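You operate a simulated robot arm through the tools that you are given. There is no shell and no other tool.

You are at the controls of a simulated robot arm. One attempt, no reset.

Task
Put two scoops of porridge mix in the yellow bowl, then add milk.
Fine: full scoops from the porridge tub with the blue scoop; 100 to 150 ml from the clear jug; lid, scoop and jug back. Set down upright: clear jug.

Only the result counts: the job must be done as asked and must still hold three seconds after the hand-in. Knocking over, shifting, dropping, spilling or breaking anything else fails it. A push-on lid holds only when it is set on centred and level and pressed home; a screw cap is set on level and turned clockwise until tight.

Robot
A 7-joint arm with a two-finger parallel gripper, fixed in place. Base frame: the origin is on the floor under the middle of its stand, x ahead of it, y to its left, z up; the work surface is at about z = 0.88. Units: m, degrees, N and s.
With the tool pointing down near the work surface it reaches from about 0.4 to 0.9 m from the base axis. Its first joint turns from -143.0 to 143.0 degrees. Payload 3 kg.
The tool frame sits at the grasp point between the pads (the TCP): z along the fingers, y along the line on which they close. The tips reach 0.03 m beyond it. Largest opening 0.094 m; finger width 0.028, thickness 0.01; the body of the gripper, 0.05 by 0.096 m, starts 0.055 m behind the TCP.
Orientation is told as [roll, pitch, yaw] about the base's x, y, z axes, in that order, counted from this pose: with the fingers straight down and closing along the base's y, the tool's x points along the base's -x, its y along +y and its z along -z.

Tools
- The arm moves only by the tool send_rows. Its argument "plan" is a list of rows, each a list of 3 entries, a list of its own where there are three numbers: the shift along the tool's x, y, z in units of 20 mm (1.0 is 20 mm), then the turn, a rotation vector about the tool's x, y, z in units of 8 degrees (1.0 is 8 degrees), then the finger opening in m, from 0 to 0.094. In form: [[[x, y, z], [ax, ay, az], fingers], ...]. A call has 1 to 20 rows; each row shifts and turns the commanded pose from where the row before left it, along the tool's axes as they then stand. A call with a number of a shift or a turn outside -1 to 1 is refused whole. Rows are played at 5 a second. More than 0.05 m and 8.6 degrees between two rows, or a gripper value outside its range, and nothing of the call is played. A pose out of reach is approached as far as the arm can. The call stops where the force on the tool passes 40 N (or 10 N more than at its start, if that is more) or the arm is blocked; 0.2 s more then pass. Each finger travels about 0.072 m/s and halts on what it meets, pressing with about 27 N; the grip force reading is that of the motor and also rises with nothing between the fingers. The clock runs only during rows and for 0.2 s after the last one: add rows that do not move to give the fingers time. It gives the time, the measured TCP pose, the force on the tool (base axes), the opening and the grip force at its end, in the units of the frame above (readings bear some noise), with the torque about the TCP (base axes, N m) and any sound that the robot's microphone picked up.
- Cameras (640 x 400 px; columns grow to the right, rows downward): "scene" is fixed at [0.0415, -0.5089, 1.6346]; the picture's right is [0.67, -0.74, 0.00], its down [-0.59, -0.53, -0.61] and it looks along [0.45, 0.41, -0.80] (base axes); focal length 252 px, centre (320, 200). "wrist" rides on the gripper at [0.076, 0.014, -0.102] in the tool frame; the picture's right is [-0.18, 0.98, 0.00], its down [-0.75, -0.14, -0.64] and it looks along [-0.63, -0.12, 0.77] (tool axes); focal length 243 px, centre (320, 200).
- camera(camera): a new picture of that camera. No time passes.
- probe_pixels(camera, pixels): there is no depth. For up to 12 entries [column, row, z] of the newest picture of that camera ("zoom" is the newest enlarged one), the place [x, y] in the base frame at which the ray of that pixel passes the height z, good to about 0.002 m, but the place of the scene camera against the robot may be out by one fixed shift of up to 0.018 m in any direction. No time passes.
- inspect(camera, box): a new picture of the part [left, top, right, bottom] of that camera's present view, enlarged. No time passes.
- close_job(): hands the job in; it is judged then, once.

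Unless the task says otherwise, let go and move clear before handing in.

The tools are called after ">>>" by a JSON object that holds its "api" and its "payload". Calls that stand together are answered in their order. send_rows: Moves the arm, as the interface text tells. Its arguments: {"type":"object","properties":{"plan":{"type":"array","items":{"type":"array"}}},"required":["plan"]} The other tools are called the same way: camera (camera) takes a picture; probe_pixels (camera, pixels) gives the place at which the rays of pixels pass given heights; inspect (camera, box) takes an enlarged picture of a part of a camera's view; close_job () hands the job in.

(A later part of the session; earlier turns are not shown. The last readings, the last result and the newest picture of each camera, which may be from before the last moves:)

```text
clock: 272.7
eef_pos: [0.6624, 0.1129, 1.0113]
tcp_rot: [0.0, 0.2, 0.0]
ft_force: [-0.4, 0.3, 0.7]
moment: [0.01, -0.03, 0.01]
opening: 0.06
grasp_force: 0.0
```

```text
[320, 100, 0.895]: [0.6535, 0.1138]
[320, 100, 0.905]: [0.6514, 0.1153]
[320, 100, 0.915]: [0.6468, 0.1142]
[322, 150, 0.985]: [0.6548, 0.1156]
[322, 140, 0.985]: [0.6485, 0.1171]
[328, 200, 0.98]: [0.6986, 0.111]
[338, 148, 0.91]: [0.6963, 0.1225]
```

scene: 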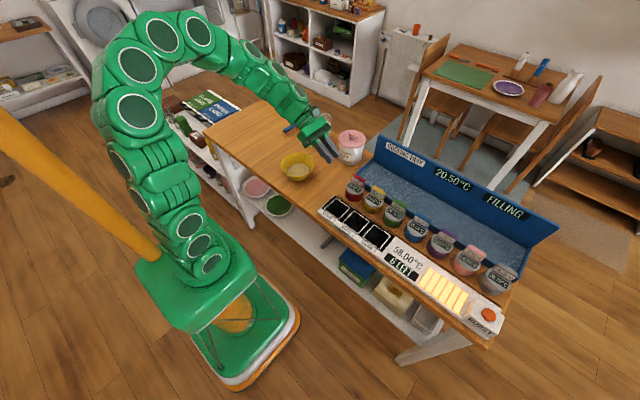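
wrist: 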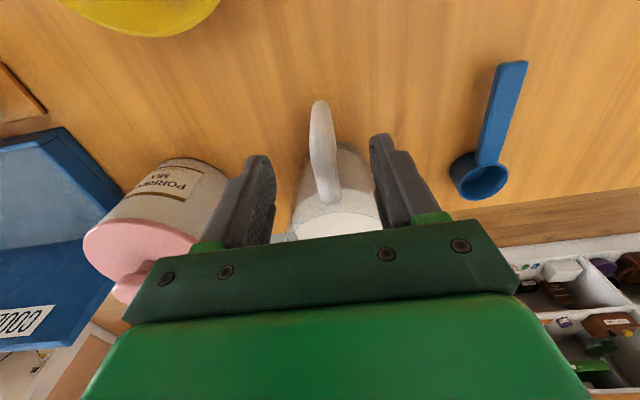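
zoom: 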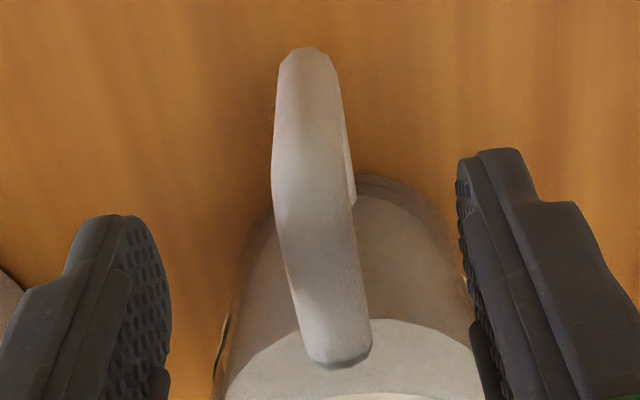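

Both views put the bar's outer face at x ≈ 0.650, so its centre is at about 0.656–0.658. I'll shift 6 mm back toward the robot and descend to z ≈ 0.95.

>>> {"api": "send_rows", "payload": {"plan": [[[0.3, 0.08, 0], [0, 0, 0], 0.06], [[0, 0, 0.7], [0, 0, 0], 0.06], [[0, 0, 0.7], [0, 0, 0], 0.06], [[0, 0, 0.6], [0, 0, 0], 0.06], [[0, 0, 0.5], [0, 0, 0], 0.06], [[0, 0, 0.4], [0, 0, 0], 0.06], [[0, 0, 0.15], [0, 0, 0], 0.06], [[0, 0, 0], [0, 0, 0], 0.06]]}}

>>> {"api": "inspect", "payload": {"camera": "scene", "box": [295, 95, 345, 150]}}

>>> {"api": "camera", "payload": {"camera": "wrist"}}

```text
clock: 274.5
eef_pos: [0.6553, 0.1152, 0.9497]
tcp_rot: [0.0, 0.1, -0.1]
ft_force: [0.6, 0.8, 0.0]
moment: [-0.01, 0.01, -0.07]
opening: 0.0599
grasp_force: 0.0
```

```text
7.27 times, centred on (320, 122) of scene
```

zoom: 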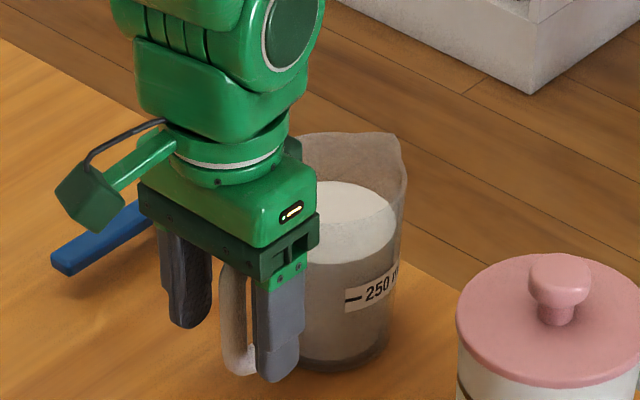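

```text
taken
```

wrist: 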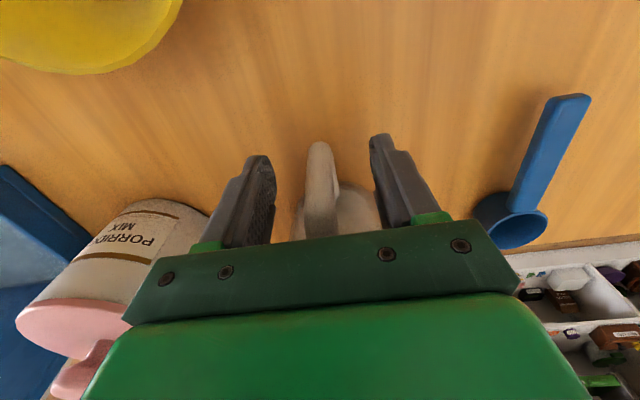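

The handle's vertical bar is right between the pads and nothing is touching. I'll close on it; the return pose is (0.655, 0.115, 0.950).

>>> {"api": "send_rows", "payload": {"plan": [[[0, 0, 0], [0, 0, 0], 0.04], [[0, 0, 0], [0, 0, 0], 0.025], [[0, 0, 0], [0, 0, 0], 0.008], [[0, 0, 0], [0, 0, 0], 0.005], [[0, 0, 0], [0, 0, 0], 0.005], [[0, 0, 0], [0, 0, 0], 0.005]]}}

>>> {"api": "inspect", "payload": {"camera": "scene", "box": [295, 95, 345, 150]}}

```text
clock: 275.9
eef_pos: [0.6558, 0.1147, 0.951]
tcp_rot: [0.1, 0.1, -0.1]
ft_force: [-0.8, -1.3, 0.3]
moment: [0.02, -0.04, 0.01]
opening: 0.0195
grasp_force: 26.9
```

```text
7.27 times, centred on (320, 122) of scene
```

zoom: 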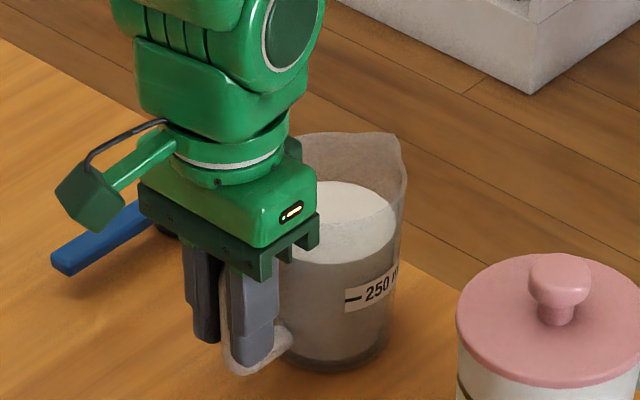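

Gripped at 0.0195 m with 27 N. I'll lift only a few millimetres at first and check for tilt and weight.

>>> {"api": "send_rows", "payload": {"plan": [[[0, 0, -0.1], [0, 0, 0], 0.005], [[0, 0, -0.1], [0, 0, 0], 0.005], [[0, 0, -0.15], [0, 0, 0], 0.005], [[0, 0, -0.15], [0, 0, 0], 0.005], [[0, 0, 0], [0, 0, 0], 0.005]]}}

>>> {"api": "inspect", "payload": {"camera": "scene", "box": [295, 95, 345, 150]}}

```text
clock: 277.1
eef_pos: [0.6563, 0.1153, 0.9617]
tcp_rot: [0.0, 0.2, -0.1]
ft_force: [0.2, 0.0, -5.4]
moment: [-0.02, 0.39, 0.04]
opening: 0.0198
grasp_force: 26.8
```

```text
7.27 times, centred on (320, 122) of scene
```

zoom: 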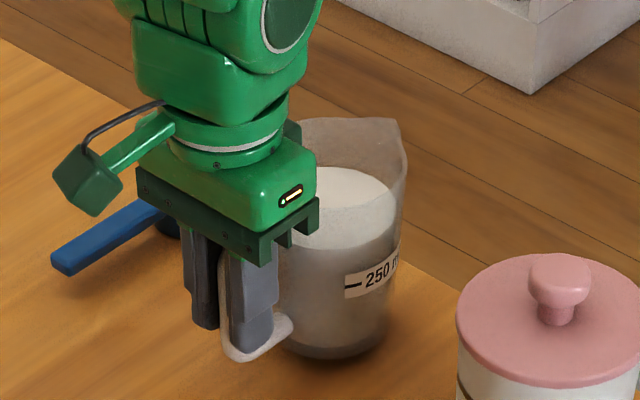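

The jug is off the table, level, and weighs about 5.4 N. I'll lift it smoothly to about z = 1.13 and take several static readings for a baseline weight.

>>> {"api": "send_rows", "payload": {"plan": [[[0, 0, -0.3], [0, 0, 0], 0.005], [[0, 0, -0.5], [0, 0, 0], 0.005], [[0, 0, -0.6], [0, 0, 0], 0.005], [[0, 0, -0.6], [0, 0, 0], 0.005], [[0, 0, -0.6], [0, 0, 0], 0.005], [[0, 0, -0.6], [0, 0, 0], 0.005], [[0, 0, -0.6], [0, 0, 0], 0.005], [[0, 0, -0.6], [0, 0, 0], 0.005], [[0, 0, -0.6], [0, 0, 0], 0.005], [[0, 0, -0.6], [0, 0, 0], 0.005], [[0, 0, -0.6], [0, 0, 0], 0.005], [[0, 0, -0.6], [0, 0, 0], 0.005], [[0, 0, -0.6], [0, 0, 0], 0.005], [[0, 0, -0.5], [0, 0, 0], 0.005], [[0, 0, -0.3], [0, 0, 0], 0.005], [[0, 0, 0], [0, 0, 0], 0.005], [[0, 0, 0], [0, 0, 0], 0.005]]}}

>>> {"api": "send_rows", "payload": {"plan": [[[0, 0, 0], [0, 0, 0], 0.005]]}}

>>> {"api": "send_rows", "payload": {"plan": [[[0, 0, 0], [0, 0, 0], 0.005]]}}

>>> {"api": "send_rows", "payload": {"plan": [[[0, 0, 0], [0, 0, 0], 0.005]]}}

>>> {"api": "send_rows", "payload": {"plan": [[[0, 0, 0], [0, 0, 0], 0.005]]}}

>>> {"api": "send_rows", "payload": {"plan": [[[0, 0, 0], [0, 0, 0], 0.005]]}}

>>> {"api": "send_rows", "payload": {"plan": [[[0, 0, 0], [0, 0, 0], 0.005]]}}

>>> {"api": "send_rows", "payload": {"plan": [[[0, 0, 0], [0, 0, 0], 0.005]]}}

>>> {"api": "send_rows", "payload": {"plan": [[[0, 0, 0], [0, 0, 0], 0.005]]}}

>>> {"api": "inspect", "payload": {"camera": "scene", "box": [295, 60, 355, 130]}}

```text
clock: 280.7
eef_pos: [0.6555, 0.1153, 1.1252]
tcp_rot: [0.0, 0.1, -0.1]
ft_force: [-0.1, 0.1, -5.2]
moment: [0.0, 0.34, 0.0]
opening: 0.0198
grasp_force: 27.1
```

```text
clock: 281.1
eef_pos: [0.6548, 0.1154, 1.126]
tcp_rot: [0.0, 0.2, -0.1]
ft_force: [0.0, 0.8, -5.7]
moment: [-0.05, 0.37, 0.0]
opening: 0.0196
grasp_force: 26.6
```

```text
clock: 281.5
eef_pos: [0.6548, 0.1149, 1.1251]
tcp_rot: [0.0, 0.2, -0.1]
ft_force: [0.1, 1.2, -6.5]
moment: [0.01, 0.39, -0.04]
opening: 0.0196
grasp_force: 26.9
```

```text
clock: 281.9
eef_pos: [0.6559, 0.1146, 1.1257]
tcp_rot: [0.0, 0.2, -0.1]
ft_force: [0.6, 0.1, -5.0]
moment: [0.01, 0.34, 0.0]
opening: 0.0198
grasp_force: 27.0
```

```text
clock: 282.3
eef_pos: [0.6556, 0.1168, 1.1251]
tcp_rot: [0.0, 0.2, -0.1]
ft_force: [-0.2, -0.1, -5.0]
moment: [0.0, 0.34, -0.01]
opening: 0.0199
grasp_force: 26.7
```

```text
clock: 282.7
eef_pos: [0.655, 0.1139, 1.1264]
tcp_rot: [0.0, 0.1, -0.1]
ft_force: [-0.2, 0.2, -5.5]
moment: [-0.03, 0.35, 0.01]
opening: 0.0199
grasp_force: 26.9
```

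```text
clock: 283.1
eef_pos: [0.6544, 0.1155, 1.1257]
tcp_rot: [0.0, 0.1, -0.1]
ft_force: [-1.0, 0.3, -5.5]
moment: [-0.03, 0.36, 0.03]
opening: 0.0199
grasp_force: 27.4
```

```text
clock: 283.5
eef_pos: [0.656, 0.1149, 1.1253]
tcp_rot: [0.0, 0.1, -0.1]
ft_force: [0.5, -0.3, -5.3]
moment: [-0.01, 0.38, 0.01]
opening: 0.0201
grasp_force: 26.5
```

```text
clock: 283.9
eef_pos: [0.6568, 0.1156, 1.1259]
tcp_rot: [0.1, 0.2, -0.1]
ft_force: [0.1, 0.8, -5.0]
moment: [0.03, 0.36, -0.01]
opening: 0.0198
grasp_force: 27.4
```

```text
5.71 times, centred on (325, 95) of scene
```

zoom: 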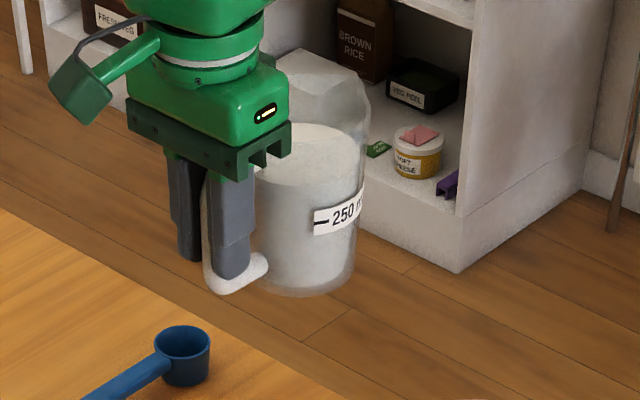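

The baseline, averaged over ten readings, is Fz ≈ -5.41 N and My ≈ 0.362 N·m. I'll weigh the pour against this: about 0.104 N·m and 1.23 N less for 125 ml. Next I'll turn the level jug to yaw +90°, gently.

>>> {"api": "send_rows", "payload": {"plan": [[[0, 0, 0], [0, 0, -0.3], 0.005], [[0, 0, 0], [0, 0, -0.6], 0.005], [[0, 0, 0], [0, 0, -0.6], 0.005], [[0, 0, 0], [0, 0, -0.6], 0.005], [[0, 0, 0], [0, 0, -0.6], 0.005], [[0, 0, 0], [0, 0, -0.6], 0.005], [[0, 0, 0], [0, 0, -0.6], 0.005], [[0, 0, 0], [0, 0, -0.6], 0.005], [[0, 0, 0], [0, 0, -0.6], 0.005], [[0, 0, 0], [0, 0, -0.6], 0.005], [[0, 0, 0], [0, 0, -0.6], 0.005], [[0, 0, 0], [0, 0, -0.6], 0.005], [[0, 0, 0], [0, 0, -0.6], 0.005], [[0, 0, 0], [0, 0, -0.6], 0.005], [[0, 0, 0], [0, 0, -0.6], 0.005], [[0, 0, 0], [0, 0, -0.6], 0.005], [[0, 0, 0], [0, 0, -0.6], 0.005], [[0, 0, 0], [0, 0, -0.6], 0.005], [[0, 0, 0], [0, 0, -0.6], 0.005], [[0, 0, 0], [0, 0, -0.15], 0.005]]}}

>>> {"api": "camera", "payload": {"camera": "scene"}}

```text
clock: 288.1
eef_pos: [0.6557, 0.1148, 1.1251]
tcp_rot: [0.3, 0.1, 90.0]
ft_force: [0.0, 0.1, -4.8]
moment: [-0.38, -0.02, -0.01]
opening: 0.0199
grasp_force: 26.9
```

```text
taken
```

scene: 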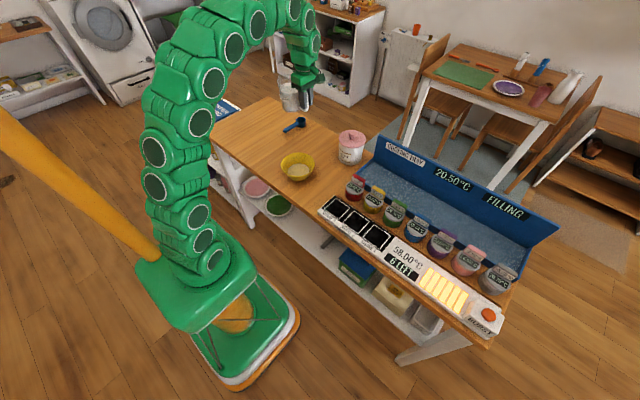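

The jug is level at yaw +90°. I'll move it smoothly to the pouring side of the bowl, still high.

>>> {"api": "send_rows", "payload": {"plan": [[[0.302, 0.172, 0], [0, 0, 0], 0.005], [[0.529, 0.302, 0], [0, 0, 0], 0.005], [[0.756, 0.431, 0], [0, 0, 0], 0.005], [[0.756, 0.431, 0], [0, 0, 0], 0.005], [[0.756, 0.431, 0], [0, 0, 0], 0.005], [[0.756, 0.431, 0], [0, 0, 0], 0.005], [[0.756, 0.431, 0], [0, 0, 0], 0.005], [[0.756, 0.431, 0], [0, 0, 0], 0.005], [[0.756, 0.431, 0], [0, 0, 0], 0.005], [[0.756, 0.431, 0], [0, 0, 0], 0.005], [[0.756, 0.431, 0], [0, 0, 0], 0.005], [[0.756, 0.431, 0], [0, 0, 0], 0.005], [[0.756, 0.431, 0], [0, 0, 0], 0.005], [[0.756, 0.431, 0], [0, 0, 0], 0.005], [[0.756, 0.431, 0], [0, 0, 0], 0.005], [[0.756, 0.431, 0], [0, 0, 0], 0.005], [[0.529, 0.302, 0], [0, 0, 0], 0.005], [[0.302, 0.172, 0], [0, 0, 0], 0.005], [[0, 0, 0], [0, 0, 0], 0.005]]}}

>>> {"api": "camera", "payload": {"camera": "scene"}}

>>> {"api": "inspect", "payload": {"camera": "scene", "box": [255, 90, 375, 200]}}

```text
clock: 292.1
eef_pos: [0.5168, -0.129, 1.1249]
tcp_rot: [0.1, 0.0, 89.9]
ft_force: [-0.8, 0.4, -5.0]
moment: [-0.37, 0.0, 0.03]
opening: 0.0198
grasp_force: 27.5
```

```text
taken
```

scene: 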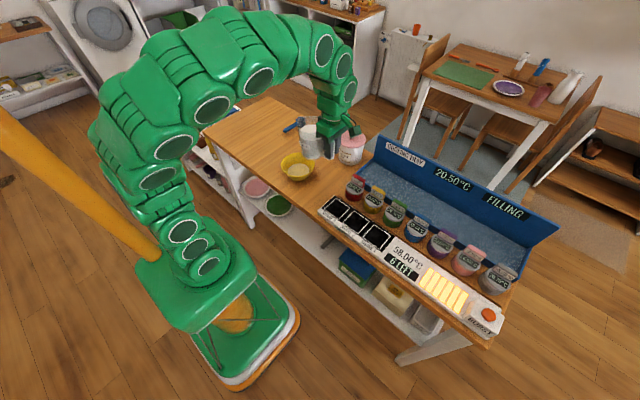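

```text
3.64 times, centred on (315, 145) of scene
```

zoom: 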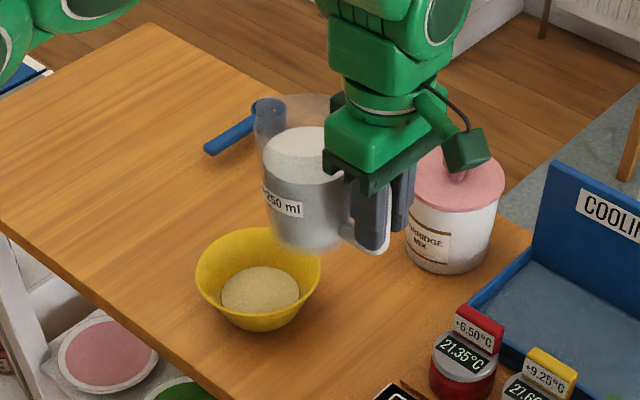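

The jug hangs level behind the bowl in the view, with the bowl fully visible. I'll start tilting to 24°, before any flow should begin, bringing the spout over the bowl's near half, and check.

>>> {"api": "send_rows", "payload": {"plan": [[[0.158, 0, 0.308], [0, 0.5, 0], 0.005], [[0.158, 0, 0.308], [0, 0.5, 0], 0.005], [[-0.043, 0, 0.72], [0, 0.5, 0], 0.005], [[-0.043, 0, 0.72], [0, 0.5, 0], 0.005], [[0, 0, 0], [0, 0.25, 0], 0.005], [[0, 0, 0], [0, 0, 0], 0.005]]}}

>>> {"api": "inspect", "payload": {"camera": "scene", "box": [265, 100, 365, 195]}}

```text
clock: 293.5
eef_pos: [0.5155, -0.1392, 1.0853]
tcp_rot: [0.1, 18.0, 90.0]
ft_force: [-0.2, -0.4, -5.4]
moment: [-0.33, -0.02, 0.01]
opening: 0.0198
grasp_force: 26.9
```

```text
4.21 times, centred on (315, 148) of scene
```

zoom: 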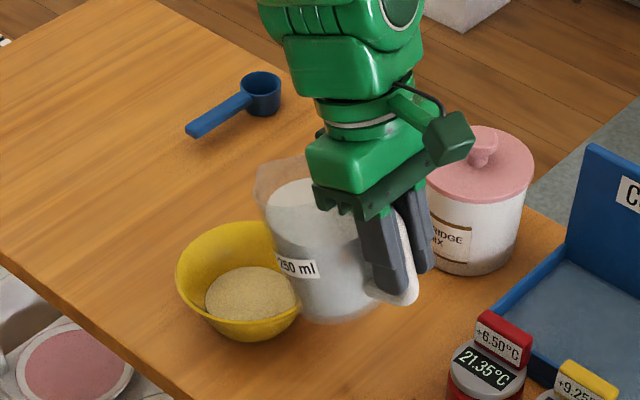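

At 18° there's no flow yet and the spout points over the bowl. I'll lower slightly and tilt on to 28°.

>>> {"api": "send_rows", "payload": {"plan": [[[-0.169, 0, 0.342], [0, 0.375, 0], 0.005], [[-0.169, 0, 0.342], [0, 0.375, 0], 0.005], [[-0.012, 0, -0.086], [0, 0.25, 0], 0.005], [[-0.012, 0, -0.086], [0, 0.25, 0], 0.005], [[0, 0, 0], [0, 0, 0], 0.005]]}}

>>> {"api": "inspect", "payload": {"camera": "scene", "box": [265, 110, 355, 195]}}

```text
clock: 294.7
eef_pos: [0.5181, -0.137, 1.0727]
tcp_rot: [0.2, 28.0, 90.0]
ft_force: [-0.2, 0.3, -5.8]
moment: [-0.26, -0.01, 0.03]
opening: 0.0199
grasp_force: 26.8
```

```text
4.71 times, centred on (310, 152) of scene
```

zoom: 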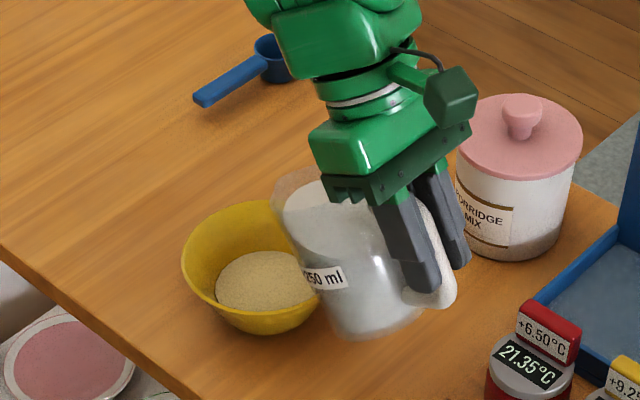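

There's still no flow at 28°. I'll tilt in 4° steps and watch for the stream.

>>> {"api": "send_rows", "payload": {"plan": [[[-0.04, 0, -0.117], [0, 0.25, 0], 0.005], [[-0.04, 0, -0.117], [0, 0.25, 0], 0.005], [[0, 0, 0], [0, 0, 0], 0.005], [[0, 0, 0], [0, 0, 0], 0.005]]}}

>>> {"api": "inspect", "payload": {"camera": "scene", "box": [265, 110, 355, 195]}}

```text
clock: 295.7
eef_pos: [0.5179, -0.1327, 1.0747]
tcp_rot: [0.2, 32.0, 89.9]
ft_force: [-0.7, -0.6, -5.7]
moment: [-0.31, 0.0, 0.0]
opening: 0.0198
grasp_force: 27.3
```

```text
4.71 times, centred on (310, 152) of scene
```

zoom: 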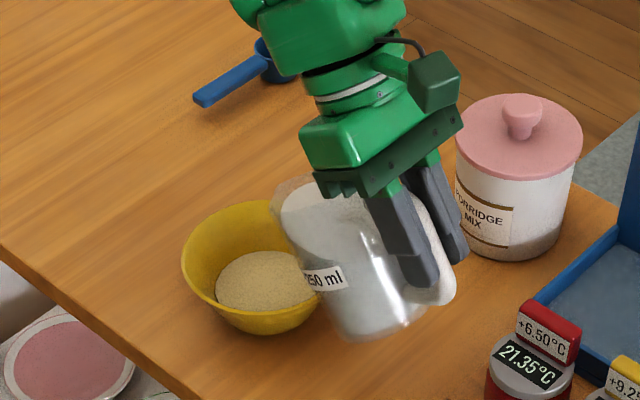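

No flow at 32° either, though the milk is close to the lip. I'll go to 36°.

>>> {"api": "send_rows", "payload": {"plan": [[[0.01, 0, -0.15], [0, 0.25, 0], 0.005], [[0.01, 0, -0.15], [0, 0.25, 0], 0.005], [[0, 0, 0], [0, 0, 0], 0.005], [[0, 0, 0], [0, 0, 0], 0.005]]}}

>>> {"api": "inspect", "payload": {"camera": "scene", "box": [265, 110, 355, 195]}}

```text
clock: 296.7
eef_pos: [0.5162, -0.1297, 1.0812]
tcp_rot: [0.2, 36.0, 90.0]
ft_force: [-0.4, 0.2, -5.8]
moment: [-0.25, 0.03, -0.02]
opening: 0.0198
grasp_force: 27.6
```

```text
4.71 times, centred on (310, 152) of scene
```

zoom: 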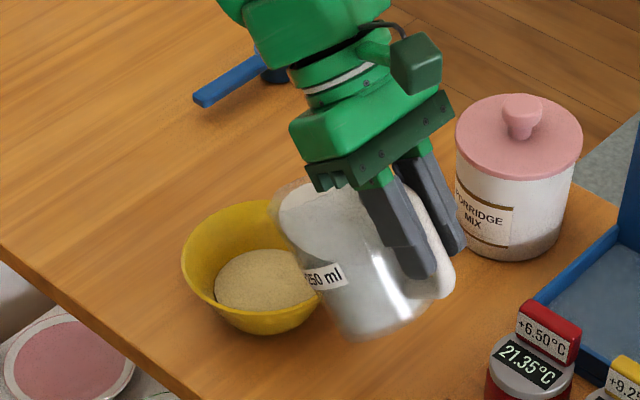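

Still nothing at 36°. I'll continue to 40° with a hold.

>>> {"api": "send_rows", "payload": {"plan": [[[0, 0, -0.152], [0, 0.25, 0], 0.005], [[0, 0, -0.152], [0, 0.25, 0], 0.005], [[0, 0, 0], [0, 0, 0], 0.005], [[0, 0, 0], [0, 0, 0], 0.005]]}}

>>> {"api": "inspect", "payload": {"camera": "scene", "box": [265, 110, 355, 195]}}

```text
clock: 297.7
eef_pos: [0.5166, -0.1257, 1.0861]
tcp_rot: [0.3, 40.1, 90.0]
ft_force: [0.2, -0.2, -5.0]
moment: [-0.19, -0.06, -0.01]
opening: 0.0198
grasp_force: 27.3
```

```text
4.71 times, centred on (310, 152) of scene
```

zoom: 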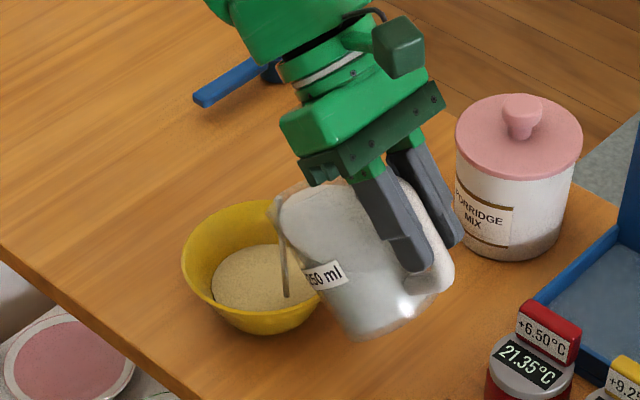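

A thin stream is now falling from the spout (zoom (283,250)) into the bowl at (285,298). I'll hold here and watch it.

>>> {"api": "send_rows", "payload": {"plan": [[[0, 0, 0], [0, 0, 0], 0.005], [[0, 0, 0], [0, 0, 0], 0.005], [[0, 0, 0], [0, 0, 0], 0.005], [[0, 0, 0], [0, 0, 0], 0.005]]}}

>>> {"api": "inspect", "payload": {"camera": "scene", "box": [265, 110, 355, 195]}}

```text
clock: 298.7
eef_pos: [0.518, -0.1241, 1.0856]
tcp_rot: [0.3, 40.1, 90.2]
ft_force: [0.1, 0.5, -4.1]
moment: [-0.22, -0.01, 0.0]
opening: 0.0198
grasp_force: 26.2
```

```text
4.71 times, centred on (310, 152) of scene
```

zoom: 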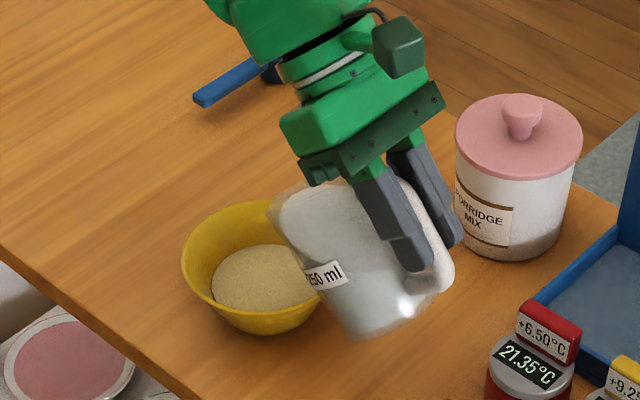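

The stream stopped by itself at 40°, so the flow is set by the tilt, roughly 10 ml per degree. I'll step to 44° and hold.

>>> {"api": "send_rows", "payload": {"plan": [[[0.04, 0, -0.22], [0, 0.25, 0], 0.005], [[0.04, 0, -0.22], [0, 0.25, 0], 0.005], [[0, 0, 0], [0, 0, 0], 0.005], [[0, 0, 0], [0, 0, 0], 0.005]]}}

>>> {"api": "inspect", "payload": {"camera": "scene", "box": [265, 110, 355, 195]}}

>>> {"api": "send_rows", "payload": {"plan": [[[0, 0, 0], [0, 0, 0], 0.005], [[0, 0, 0], [0, 0, 0], 0.005], [[0, 0, 0], [0, 0, 0], 0.005], [[0, 0, 0], [0, 0, 0], 0.005], [[0, 0, 0], [0, 0, 0], 0.005]]}}

>>> {"api": "inspect", "payload": {"camera": "scene", "box": [265, 110, 355, 195]}}

```text
clock: 299.7
eef_pos: [0.5172, -0.1208, 1.0935]
tcp_rot: [0.2, 43.9, 90.1]
ft_force: [-0.3, 0.9, -4.5]
moment: [-0.21, 0.01, 0.02]
opening: 0.0198
grasp_force: 27.2
```

```text
4.71 times, centred on (310, 152) of scene
```

zoom: 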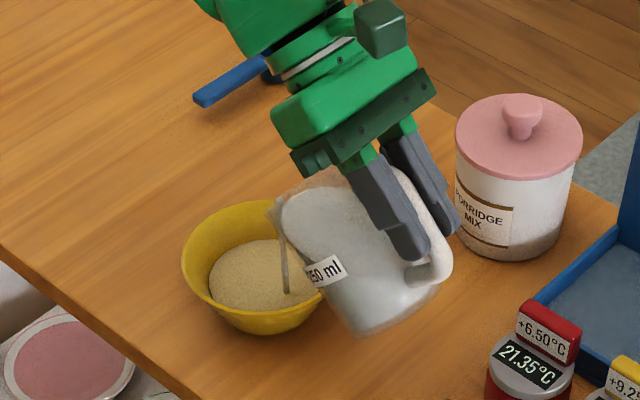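

```text
clock: 300.9
eef_pos: [0.5166, -0.1217, 1.0932]
tcp_rot: [0.2, 44.0, 90.2]
ft_force: [-0.4, 0.1, -5.0]
moment: [-0.23, -0.01, -0.01]
opening: 0.0201
grasp_force: 27.2
```

```text
4.71 times, centred on (310, 152) of scene
```

zoom: 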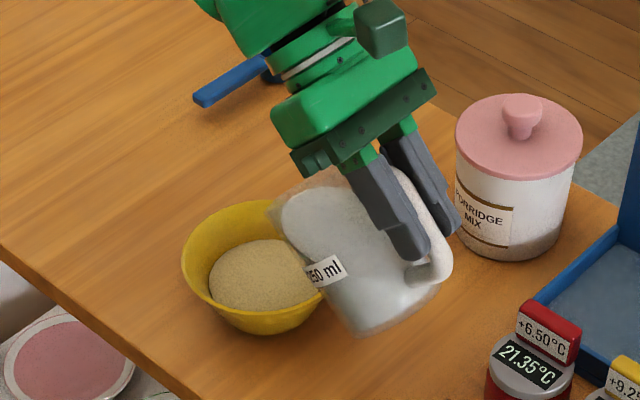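

The stream lands cleanly inside the bowl and stops again. I'll step to 48° and hold.

>>> {"api": "send_rows", "payload": {"plan": [[[0.023, 0, -0.2], [0, 0.25, 0], 0.005], [[0.023, 0, -0.2], [0, 0.25, 0], 0.005], [[0, 0, 0], [0, 0, 0], 0.005], [[0, 0, 0], [0, 0, 0], 0.005], [[0, 0, 0], [0, 0, 0], 0.005], [[0, 0, 0], [0, 0, 0], 0.005], [[0, 0, 0], [0, 0, 0], 0.005], [[0, 0, 0], [0, 0, 0], 0.005], [[0, 0, 0], [0, 0, 0], 0.005]]}}

>>> {"api": "inspect", "payload": {"camera": "scene", "box": [265, 110, 355, 195]}}

>>> {"api": "send_rows", "payload": {"plan": [[[0, 0, 0], [0, 0, 0], 0.005]]}}

>>> {"api": "send_rows", "payload": {"plan": [[[0, 0, 0], [0, 0, 0], 0.005]]}}

>>> {"api": "send_rows", "payload": {"plan": [[[0, 0, 0], [0, 0, 0], 0.005]]}}

>>> {"api": "send_rows", "payload": {"plan": [[[0, 0, 0], [0, 0, 0], 0.005]]}}

>>> {"api": "send_rows", "payload": {"plan": [[[0, 0, 0], [0, 0, 0], 0.005]]}}

>>> {"api": "send_rows", "payload": {"plan": [[[0, 0, 0], [0, 0, 0], 0.005]]}}

```text
clock: 302.9
eef_pos: [0.5188, -0.1157, 1.1003]
tcp_rot: [0.1, 48.0, 90.1]
ft_force: [-0.6, -0.2, -3.7]
moment: [-0.15, -0.02, 0.03]
opening: 0.0198
grasp_force: 26.9
```

```text
4.71 times, centred on (310, 152) of scene
```

zoom: 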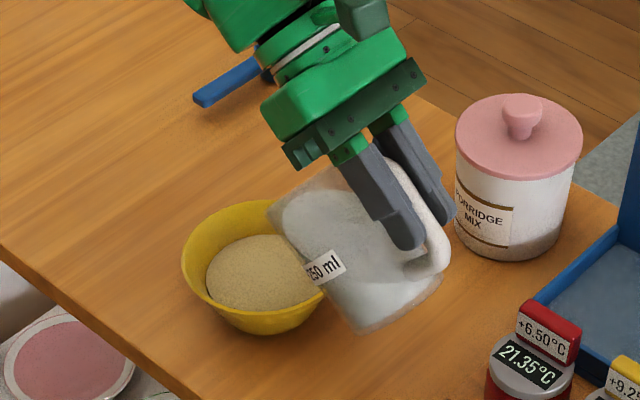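

```text
clock: 303.3
eef_pos: [0.5173, -0.1156, 1.0991]
tcp_rot: [0.2, 48.0, 90.1]
ft_force: [-0.7, 0.4, -4.1]
moment: [-0.14, 0.01, 0.01]
opening: 0.0196
grasp_force: 26.9
```

```text
clock: 303.7
eef_pos: [0.5179, -0.1152, 1.0985]
tcp_rot: [0.2, 48.0, 90.1]
ft_force: [0.0, 0.9, -4.3]
moment: [-0.18, -0.03, -0.03]
opening: 0.02
grasp_force: 27.2
```

```text
clock: 304.1
eef_pos: [0.5178, -0.1152, 1.0993]
tcp_rot: [0.2, 48.0, 90.1]
ft_force: [-0.4, -0.6, -4.0]
moment: [-0.13, -0.01, -0.04]
opening: 0.0196
grasp_force: 27.0
```

```text
clock: 304.5
eef_pos: [0.5178, -0.115, 1.0999]
tcp_rot: [0.2, 47.9, 90.2]
ft_force: [0.1, 0.5, -4.2]
moment: [-0.14, -0.02, -0.01]
opening: 0.02
grasp_force: 27.2
```

```text
clock: 304.9
eef_pos: [0.5166, -0.1158, 1.0997]
tcp_rot: [0.2, 48.0, 90.2]
ft_force: [-0.1, -0.7, -4.3]
moment: [-0.15, 0.0, -0.04]
opening: 0.0199
grasp_force: 27.3
```

```text
clock: 305.3
eef_pos: [0.5165, -0.1157, 1.099]
tcp_rot: [0.1, 48.0, 90.0]
ft_force: [0.8, -0.5, -5.0]
moment: [-0.16, 0.0, -0.01]
opening: 0.0197
grasp_force: 26.3
```

At 48° the mean force is about 4.23 N, against 5.41 N before, which suggests 100–140 ml poured already. I'll bring the jug upright and measure properly with the moment reading.

>>> {"api": "send_rows", "payload": {"plan": [[[-0.055, 0, 0.43], [0, -0.5, 0], 0.005], [[-0.055, 0, 0.43], [0, -0.5, 0], 0.005], [[-0.043, 0, 0.3], [0, -0.5, 0], 0.005], [[-0.043, 0, 0.3], [0, -0.5, 0], 0.005], [[0, 0, 0.172], [0, -0.5, 0], 0.005], [[0, 0, 0.172], [0, -0.5, 0], 0.005], [[0.153, 0, -0.307], [0, -0.5, 0], 0.005], [[0.153, 0, -0.307], [0, -0.5, 0], 0.005], [[0.143, 0, -0.7], [0, -0.5, 0], 0.005], [[0.143, 0, -0.7], [0, -0.5, 0], 0.005], [[-0.113, 0, -0.327], [0, -0.5, 0], 0.005], [[-0.113, 0, -0.327], [0, -0.5, 0], 0.005], [[0, 0, 0], [0, 0, 0], 0.005], [[0, 0, 0], [0, 0, 0], 0.005], [[0, 0, 0], [0, 0, 0], 0.005]]}}

>>> {"api": "inspect", "payload": {"camera": "scene", "box": [265, 100, 355, 195]}}

>>> {"api": "send_rows", "payload": {"plan": [[[0, 0, 0], [0, 0, 0], 0.005]]}}

>>> {"api": "send_rows", "payload": {"plan": [[[0, 0, 0], [0, 0, 0], 0.005]]}}

>>> {"api": "send_rows", "payload": {"plan": [[[0, 0, 0], [0, 0, 0], 0.005]]}}

>>> {"api": "send_rows", "payload": {"plan": [[[0, 0, 0], [0, 0, 0], 0.005]]}}

>>> {"api": "send_rows", "payload": {"plan": [[[0, 0, 0], [0, 0, 0], 0.005]]}}

>>> {"api": "send_rows", "payload": {"plan": [[[0, 0, 0], [0, 0, 0], 0.005]]}}

>>> {"api": "send_rows", "payload": {"plan": [[[0, 0, 0], [0, 0, 0], 0.005]]}}

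>>> {"api": "send_rows", "payload": {"plan": [[[0, 0, 0], [0, 0, 0], 0.005]]}}

>>> {"api": "send_rows", "payload": {"plan": [[[0, 0, 0], [0, 0, 0], 0.005]]}}

>>> {"api": "send_rows", "payload": {"plan": [[[0, 0, 0], [0, 0, 0], 0.005]]}}

```text
clock: 308.5
eef_pos: [0.5166, -0.1314, 1.125]
tcp_rot: [0.2, 0.0, 89.9]
ft_force: [0.3, -0.2, -4.0]
moment: [-0.31, 0.01, -0.05]
opening: 0.0198
grasp_force: 26.7
```

```text
4.21 times, centred on (310, 148) of scene
```

zoom: 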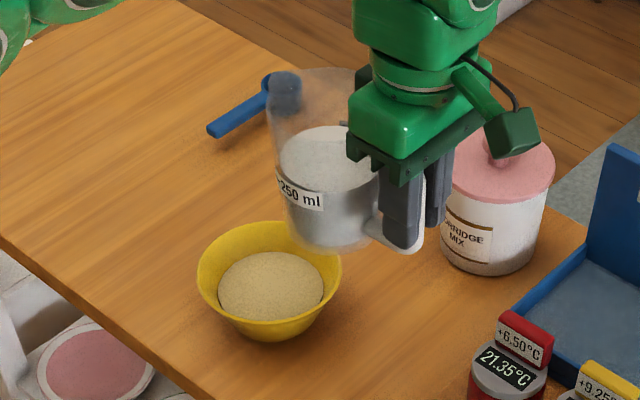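

```text
clock: 308.9
eef_pos: [0.5178, -0.1305, 1.1246]
tcp_rot: [0.1, 0.0, 89.9]
ft_force: [0.1, 0.4, -4.2]
moment: [-0.28, -0.01, 0.01]
opening: 0.0197
grasp_force: 26.9
```

```text
clock: 309.3
eef_pos: [0.5171, -0.1307, 1.1244]
tcp_rot: [0.1, -0.1, 90.0]
ft_force: [0.7, 0.3, -4.5]
moment: [-0.37, 0.02, 0.01]
opening: 0.0197
grasp_force: 27.0
```

```text
clock: 309.7
eef_pos: [0.5167, -0.1302, 1.123]
tcp_rot: [0.1, 0.0, 89.9]
ft_force: [-0.1, -0.9, -4.1]
moment: [-0.3, -0.01, 0.0]
opening: 0.0196
grasp_force: 26.7
```

```text
clock: 310.1
eef_pos: [0.5169, -0.129, 1.1246]
tcp_rot: [0.1, 0.0, 89.9]
ft_force: [0.5, 0.5, -4.2]
moment: [-0.31, 0.02, 0.02]
opening: 0.02
grasp_force: 26.9
```

```text
clock: 310.5
eef_pos: [0.5168, -0.1304, 1.1244]
tcp_rot: [0.1, 0.0, 89.9]
ft_force: [1.0, 0.3, -3.8]
moment: [-0.3, -0.01, -0.01]
opening: 0.0197
grasp_force: 26.7
```

```text
clock: 310.9
eef_pos: [0.5172, -0.1323, 1.1242]
tcp_rot: [0.0, 0.0, 89.9]
ft_force: [0.4, -0.4, -3.7]
moment: [-0.3, 0.01, -0.01]
opening: 0.02
grasp_force: 26.6
```

```text
clock: 311.3
eef_pos: [0.5181, -0.1312, 1.1248]
tcp_rot: [0.0, 0.0, 90.0]
ft_force: [0.7, 0.3, -3.8]
moment: [-0.26, 0.02, -0.01]
opening: 0.0197
grasp_force: 27.1
```

```text
clock: 311.7
eef_pos: [0.5175, -0.1298, 1.1245]
tcp_rot: [0.1, 0.0, 90.0]
ft_force: [0.7, -0.5, -4.2]
moment: [-0.3, 0.03, -0.02]
opening: 0.0196
grasp_force: 27.0
```

```text
clock: 312.1
eef_pos: [0.5167, -0.1307, 1.1236]
tcp_rot: [0.1, -0.1, 89.8]
ft_force: [-0.1, 0.5, -4.2]
moment: [-0.32, 0.04, -0.02]
opening: 0.0201
grasp_force: 27.2
```

```text
clock: 312.5
eef_pos: [0.5168, -0.1298, 1.1239]
tcp_rot: [0.2, 0.1, 89.8]
ft_force: [-0.6, 0.1, -4.1]
moment: [-0.31, 0.01, -0.03]
opening: 0.02
grasp_force: 26.9
```

The upright mean is now Fz ≈ 4.10 N, so ΔF ≈ 1.3 N, or about 130 ml. The moment change is smaller, so the two estimates disagree somewhat. I'll cross-check the milk level against the 250 ml mark in a close zoom.

>>> {"api": "inspect", "payload": {"camera": "scene", "box": [297, 105, 337, 165]}}

>>> {"api": "inspect", "payload": {"camera": "scene", "box": [275, 145, 325, 190]}}

```text
6.67 times, centred on (317, 135) of scene
```

zoom: 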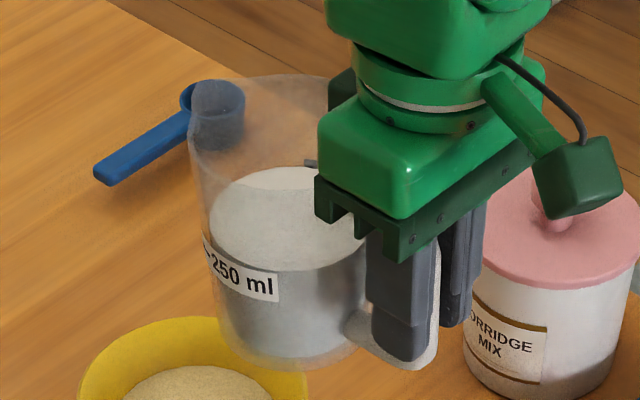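

```text
8.89 times, centred on (300, 168) of scene
```

zoom: 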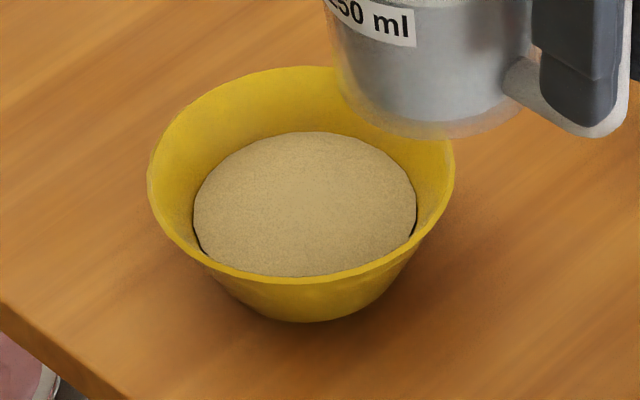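

Visually, the milk dropped about 20 mm relative to the 250 ml mark, so about 102 ml. The force says about 130 ± 20 and the moment about 75, so the best estimate is near 100 ml. I'll pour about 20 ml more by returning to just past 48°, to about 49.5°.

>>> {"api": "send_rows", "payload": {"plan": [[[0.133, 0, 0.29], [0, 0.5, 0], 0.005], [[0.133, 0, 0.29], [0, 0.5, 0], 0.005], [[-0.043, 0, 0.72], [0, 0.5, 0], 0.005], [[-0.043, 0, 0.72], [0, 0.5, 0], 0.005], [[-0.109, 0, 0.325], [0, 0.5, 0], 0.005], [[-0.109, 0, 0.325], [0, 0.5, 0], 0.005], [[-0.023, 0, -0.172], [0, 0.5, 0], 0.005], [[-0.023, 0, -0.172], [0, 0.5, 0], 0.005], [[0, 0, -0.303], [0, 0.5, 0], 0.005], [[0, 0, -0.303], [0, 0.5, 0], 0.005], [[0, 0, 0], [0, 0, 0], 0.005]]}}

>>> {"api": "inspect", "payload": {"camera": "scene", "box": [265, 110, 355, 195]}}

```text
clock: 314.9
eef_pos: [0.5172, -0.1283, 1.0864]
tcp_rot: [0.1, 40.0, 90.0]
ft_force: [0.4, 0.2, -4.3]
moment: [-0.2, 0.01, -0.01]
opening: 0.0198
grasp_force: 26.7
```

```text
4.71 times, centred on (310, 152) of scene
```

zoom: 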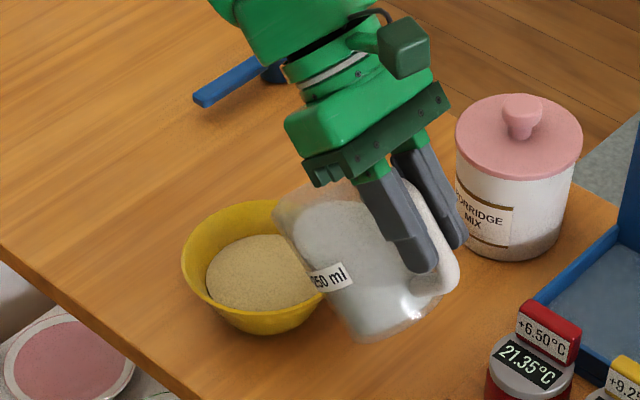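

At 40° nothing flows, as expected. I'll continue to about 49.5°, hold until the stream stops, and look.

>>> {"api": "send_rows", "payload": {"plan": [[[0.05, 0, -0.42], [0, 0.5, 0], 0.005], [[0.05, 0, -0.42], [0, 0.5, 0], 0.005], [[0.032, 0, -0.095], [0, 0.094, 0], 0.005], [[0.032, 0, -0.095], [0, 0.094, 0], 0.005], [[0, 0, 0], [0, 0, 0], 0.005]]}}

>>> {"api": "inspect", "payload": {"camera": "scene", "box": [265, 110, 355, 195]}}

>>> {"api": "send_rows", "payload": {"plan": [[[0, 0, 0], [0, 0, 0], 0.005], [[0, 0, 0], [0, 0, 0], 0.005], [[0, 0, 0], [0, 0, 0], 0.005], [[0, 0, 0], [0, 0, 0], 0.005], [[0, 0, 0], [0, 0, 0], 0.005], [[0, 0, 0], [0, 0, 0], 0.005], [[0, 0, 0], [0, 0, 0], 0.005]]}}

>>> {"api": "inspect", "payload": {"camera": "scene", "box": [265, 110, 355, 195]}}

```text
clock: 316.1
eef_pos: [0.5165, -0.1167, 1.1026]
tcp_rot: [0.2, 49.6, 90.1]
ft_force: [-0.5, -0.2, -4.8]
moment: [-0.14, 0.01, 0.03]
opening: 0.0196
grasp_force: 26.9
```

```text
4.71 times, centred on (310, 152) of scene
```

zoom: 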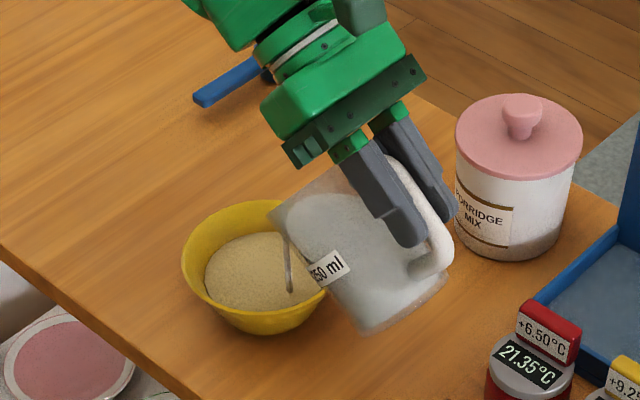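

```text
clock: 317.7
eef_pos: [0.5165, -0.1167, 1.1029]
tcp_rot: [0.2, 49.5, 90.1]
ft_force: [-0.3, -0.3, -4.3]
moment: [-0.1, 0.01, -0.02]
opening: 0.0197
grasp_force: 27.3
```

```text
4.71 times, centred on (310, 152) of scene
```

zoom: 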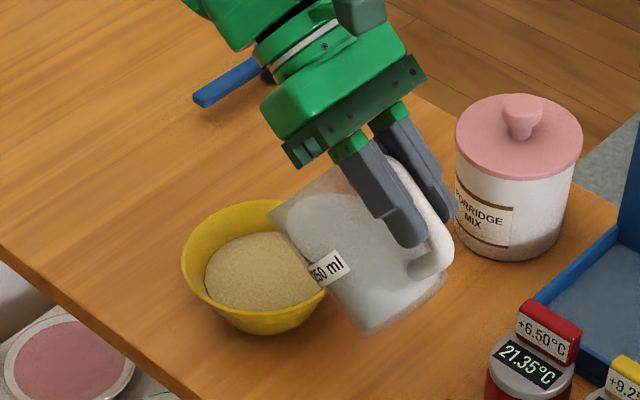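

The extra stream has stopped. I'll return upright and weigh again with many readings.

>>> {"api": "send_rows", "payload": {"plan": [[[-0.064, 0, 0.19], [0, -0.188, 0], 0.005], [[-0.055, 0, 0.43], [0, -0.5, 0], 0.005], [[-0.055, 0, 0.43], [0, -0.5, 0], 0.005], [[-0.043, 0, 0.3], [0, -0.5, 0], 0.005], [[-0.043, 0, 0.3], [0, -0.5, 0], 0.005], [[0, 0, 0.172], [0, -0.5, 0], 0.005], [[0, 0, 0.172], [0, -0.5, 0], 0.005], [[0.153, 0, -0.307], [0, -0.5, 0], 0.005], [[0.153, 0, -0.307], [0, -0.5, 0], 0.005], [[0.143, 0, -0.7], [0, -0.5, 0], 0.005], [[0.143, 0, -0.7], [0, -0.5, 0], 0.005], [[-0.113, 0, -0.327], [0, -0.5, 0], 0.005], [[-0.113, 0, -0.327], [0, -0.5, 0], 0.005], [[0, 0, 0], [0, 0, 0], 0.005], [[0, 0, 0], [0, 0, 0], 0.005], [[0, 0, 0], [0, 0, 0], 0.005]]}}

>>> {"api": "inspect", "payload": {"camera": "scene", "box": [297, 105, 337, 165]}}

>>> {"api": "send_rows", "payload": {"plan": [[[0, 0, 0], [0, 0, 0], 0.005]]}}

>>> {"api": "send_rows", "payload": {"plan": [[[0, 0, 0], [0, 0, 0], 0.005]]}}

>>> {"api": "send_rows", "payload": {"plan": [[[0, 0, 0], [0, 0, 0], 0.005]]}}

>>> {"api": "send_rows", "payload": {"plan": [[[0, 0, 0], [0, 0, 0], 0.005]]}}

>>> {"api": "send_rows", "payload": {"plan": [[[0, 0, 0], [0, 0, 0], 0.005]]}}

>>> {"api": "send_rows", "payload": {"plan": [[[0, 0, 0], [0, 0, 0], 0.005]]}}

>>> {"api": "send_rows", "payload": {"plan": [[[0, 0, 0], [0, 0, 0], 0.005]]}}

>>> {"api": "send_rows", "payload": {"plan": [[[0, 0, 0], [0, 0, 0], 0.005]]}}

>>> {"api": "send_rows", "payload": {"plan": [[[0, 0, 0], [0, 0, 0], 0.005]]}}

>>> {"api": "send_rows", "payload": {"plan": [[[0, 0, 0], [0, 0, 0], 0.005]]}}

>>> {"api": "send_rows", "payload": {"plan": [[[0, 0, 0], [0, 0, 0], 0.005]]}}

>>> {"api": "send_rows", "payload": {"plan": [[[0, 0, 0], [0, 0, 0], 0.005]]}}

>>> {"api": "inspect", "payload": {"camera": "scene", "box": [275, 145, 325, 190]}}

```text
clock: 321.1
eef_pos: [0.5176, -0.1326, 1.1266]
tcp_rot: [0.1, 0.0, 89.9]
ft_force: [0.8, -0.4, -3.5]
moment: [-0.26, -0.01, 0.01]
opening: 0.0197
grasp_force: 27.1
```

```text
6.67 times, centred on (317, 135) of scene
```

zoom: 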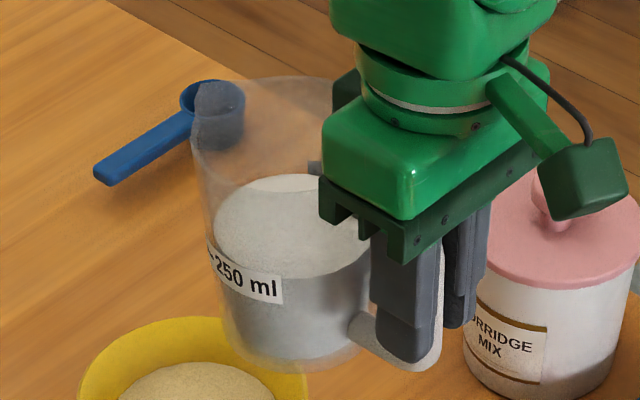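

```text
clock: 321.5
eef_pos: [0.5153, -0.1329, 1.1246]
tcp_rot: [0.2, -0.1, 89.9]
ft_force: [0.5, 0.2, -4.4]
moment: [-0.29, 0.01, -0.02]
opening: 0.0198
grasp_force: 27.2
```

```text
clock: 321.9
eef_pos: [0.5163, -0.1332, 1.1256]
tcp_rot: [0.1, -0.1, 89.9]
ft_force: [0.1, -0.4, -5.1]
moment: [-0.27, 0.0, -0.04]
opening: 0.0201
grasp_force: 27.2
```

```text
clock: 322.3
eef_pos: [0.5166, -0.1329, 1.1263]
tcp_rot: [0.1, 0.1, 89.9]
ft_force: [0.0, 0.6, -4.8]
moment: [-0.32, 0.03, -0.03]
opening: 0.0194
grasp_force: 27.3
```

```text
clock: 322.7
eef_pos: [0.5176, -0.1335, 1.1244]
tcp_rot: [0.1, 0.0, 89.9]
ft_force: [0.7, 0.1, -4.8]
moment: [-0.28, 0.03, 0.01]
opening: 0.0199
grasp_force: 26.8
```

```text
clock: 323.1
eef_pos: [0.516, -0.1321, 1.125]
tcp_rot: [0.1, -0.1, 89.9]
ft_force: [-0.2, 0.0, -4.2]
moment: [-0.28, -0.02, 0.03]
opening: 0.0199
grasp_force: 27.2
```

```text
clock: 323.5
eef_pos: [0.5167, -0.1319, 1.1245]
tcp_rot: [0.1, 0.0, 90.0]
ft_force: [0.1, -0.1, -4.2]
moment: [-0.29, -0.01, 0.0]
opening: 0.0199
grasp_force: 27.2
```

```text
clock: 323.9
eef_pos: [0.5175, -0.1327, 1.1249]
tcp_rot: [0.0, 0.0, 89.9]
ft_force: [-0.9, -0.8, -4.7]
moment: [-0.33, 0.03, -0.01]
opening: 0.0201
grasp_force: 26.7
```

```text
clock: 324.3
eef_pos: [0.5179, -0.1321, 1.1255]
tcp_rot: [0.1, 0.0, 89.8]
ft_force: [-0.2, 0.2, -3.6]
moment: [-0.29, 0.01, 0.02]
opening: 0.0199
grasp_force: 27.4
```

```text
clock: 324.7
eef_pos: [0.5177, -0.1323, 1.1244]
tcp_rot: [0.2, 0.0, 90.0]
ft_force: [0.4, -0.2, -3.9]
moment: [-0.31, 0.02, 0.01]
opening: 0.0198
grasp_force: 26.7
```

```text
clock: 325.1
eef_pos: [0.5167, -0.1324, 1.1244]
tcp_rot: [0.1, -0.1, 89.9]
ft_force: [0.8, 0.3, -5.4]
moment: [-0.29, -0.02, -0.01]
opening: 0.02
grasp_force: 26.7
```

```text
clock: 325.5
eef_pos: [0.5168, -0.1338, 1.124]
tcp_rot: [0.1, 0.0, 89.8]
ft_force: [-0.3, -0.5, -4.7]
moment: [-0.28, 0.02, 0.02]
opening: 0.0198
grasp_force: 27.2
```

```text
clock: 325.9
eef_pos: [0.5174, -0.132, 1.1249]
tcp_rot: [0.1, 0.1, 89.9]
ft_force: [0.0, 0.0, -4.6]
moment: [-0.31, -0.01, -0.02]
opening: 0.0201
grasp_force: 26.7
```

```text
8.89 times, centred on (300, 168) of scene
```

zoom: 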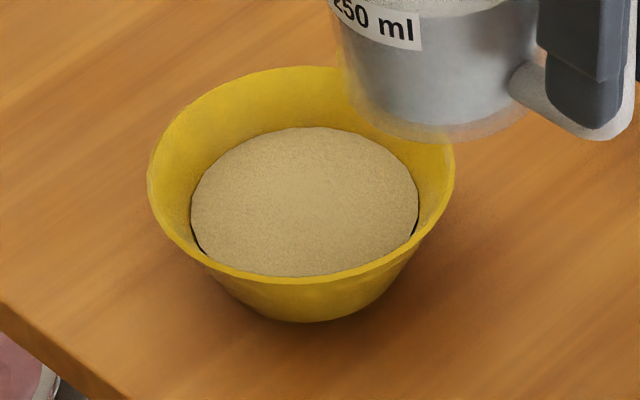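

All the estimates now average about 115 ml: force 128 ± 17, moment 104 ± 13, level drop 116 ± 12, bowl fill about 127. That's inside the range but nearer its lower side, so I'll add one small sip (about 8–10 ml) at 50.3°.

>>> {"api": "send_rows", "payload": {"plan": [[[0.1, 0, 0.29], [0, 0.5, 0], 0.005], [[0.1, 0, 0.29], [0, 0.5, 0], 0.005], [[-0.043, 0, 0.72], [0, 0.5, 0], 0.005], [[-0.043, 0, 0.72], [0, 0.5, 0], 0.005], [[-0.109, 0, 0.325], [0, 0.5, 0], 0.005], [[-0.109, 0, 0.325], [0, 0.5, 0], 0.005], [[-0.023, 0, -0.172], [0, 0.5, 0], 0.005], [[-0.023, 0, -0.172], [0, 0.5, 0], 0.005], [[0, 0, -0.303], [0, 0.5, 0], 0.005], [[0, 0, -0.303], [0, 0.5, 0], 0.005], [[0, 0, 0], [0, 0, 0], 0.005]]}}

>>> {"api": "inspect", "payload": {"camera": "scene", "box": [265, 110, 355, 195]}}

```text
clock: 328.3
eef_pos: [0.5178, -0.1291, 1.0857]
tcp_rot: [0.2, 39.9, 90.0]
ft_force: [-0.7, -0.7, -4.3]
moment: [-0.16, 0.0, 0.0]
opening: 0.0198
grasp_force: 27.2
```

```text
4.71 times, centred on (310, 152) of scene
```

zoom: 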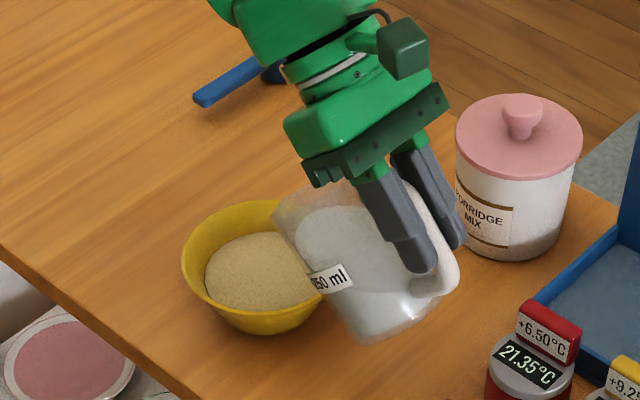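

The position matches the earlier pours. I'll do the final small tilt to 50.3° with a hold.

>>> {"api": "send_rows", "payload": {"plan": [[[0.05, 0, -0.42], [0, 0.5, 0], 0.005], [[0.05, 0, -0.42], [0, 0.5, 0], 0.005], [[0.049, 0, -0.146], [0, 0.147, 0], 0.005], [[0.049, 0, -0.146], [0, 0.147, 0], 0.005], [[0, 0, 0], [0, 0, 0], 0.005], [[0, 0, 0], [0, 0, 0], 0.005], [[0, 0, 0], [0, 0, 0], 0.005], [[0, 0, 0], [0, 0, 0], 0.005], [[0, 0, 0], [0, 0, 0], 0.005], [[0, 0, 0], [0, 0, 0], 0.005]]}}

>>> {"api": "inspect", "payload": {"camera": "scene", "box": [265, 110, 355, 195]}}

```text
clock: 330.5
eef_pos: [0.5163, -0.1157, 1.1064]
tcp_rot: [0.2, 50.3, 90.0]
ft_force: [-0.4, -0.1, -4.1]
moment: [-0.11, 0.01, -0.01]
opening: 0.0197
grasp_force: 27.1
```

```text
4.71 times, centred on (310, 152) of scene
```

zoom: 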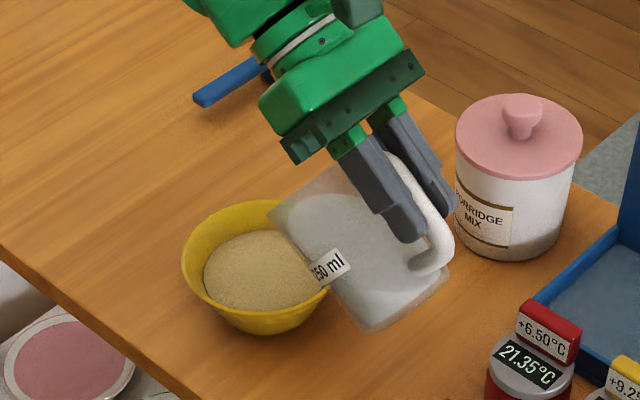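

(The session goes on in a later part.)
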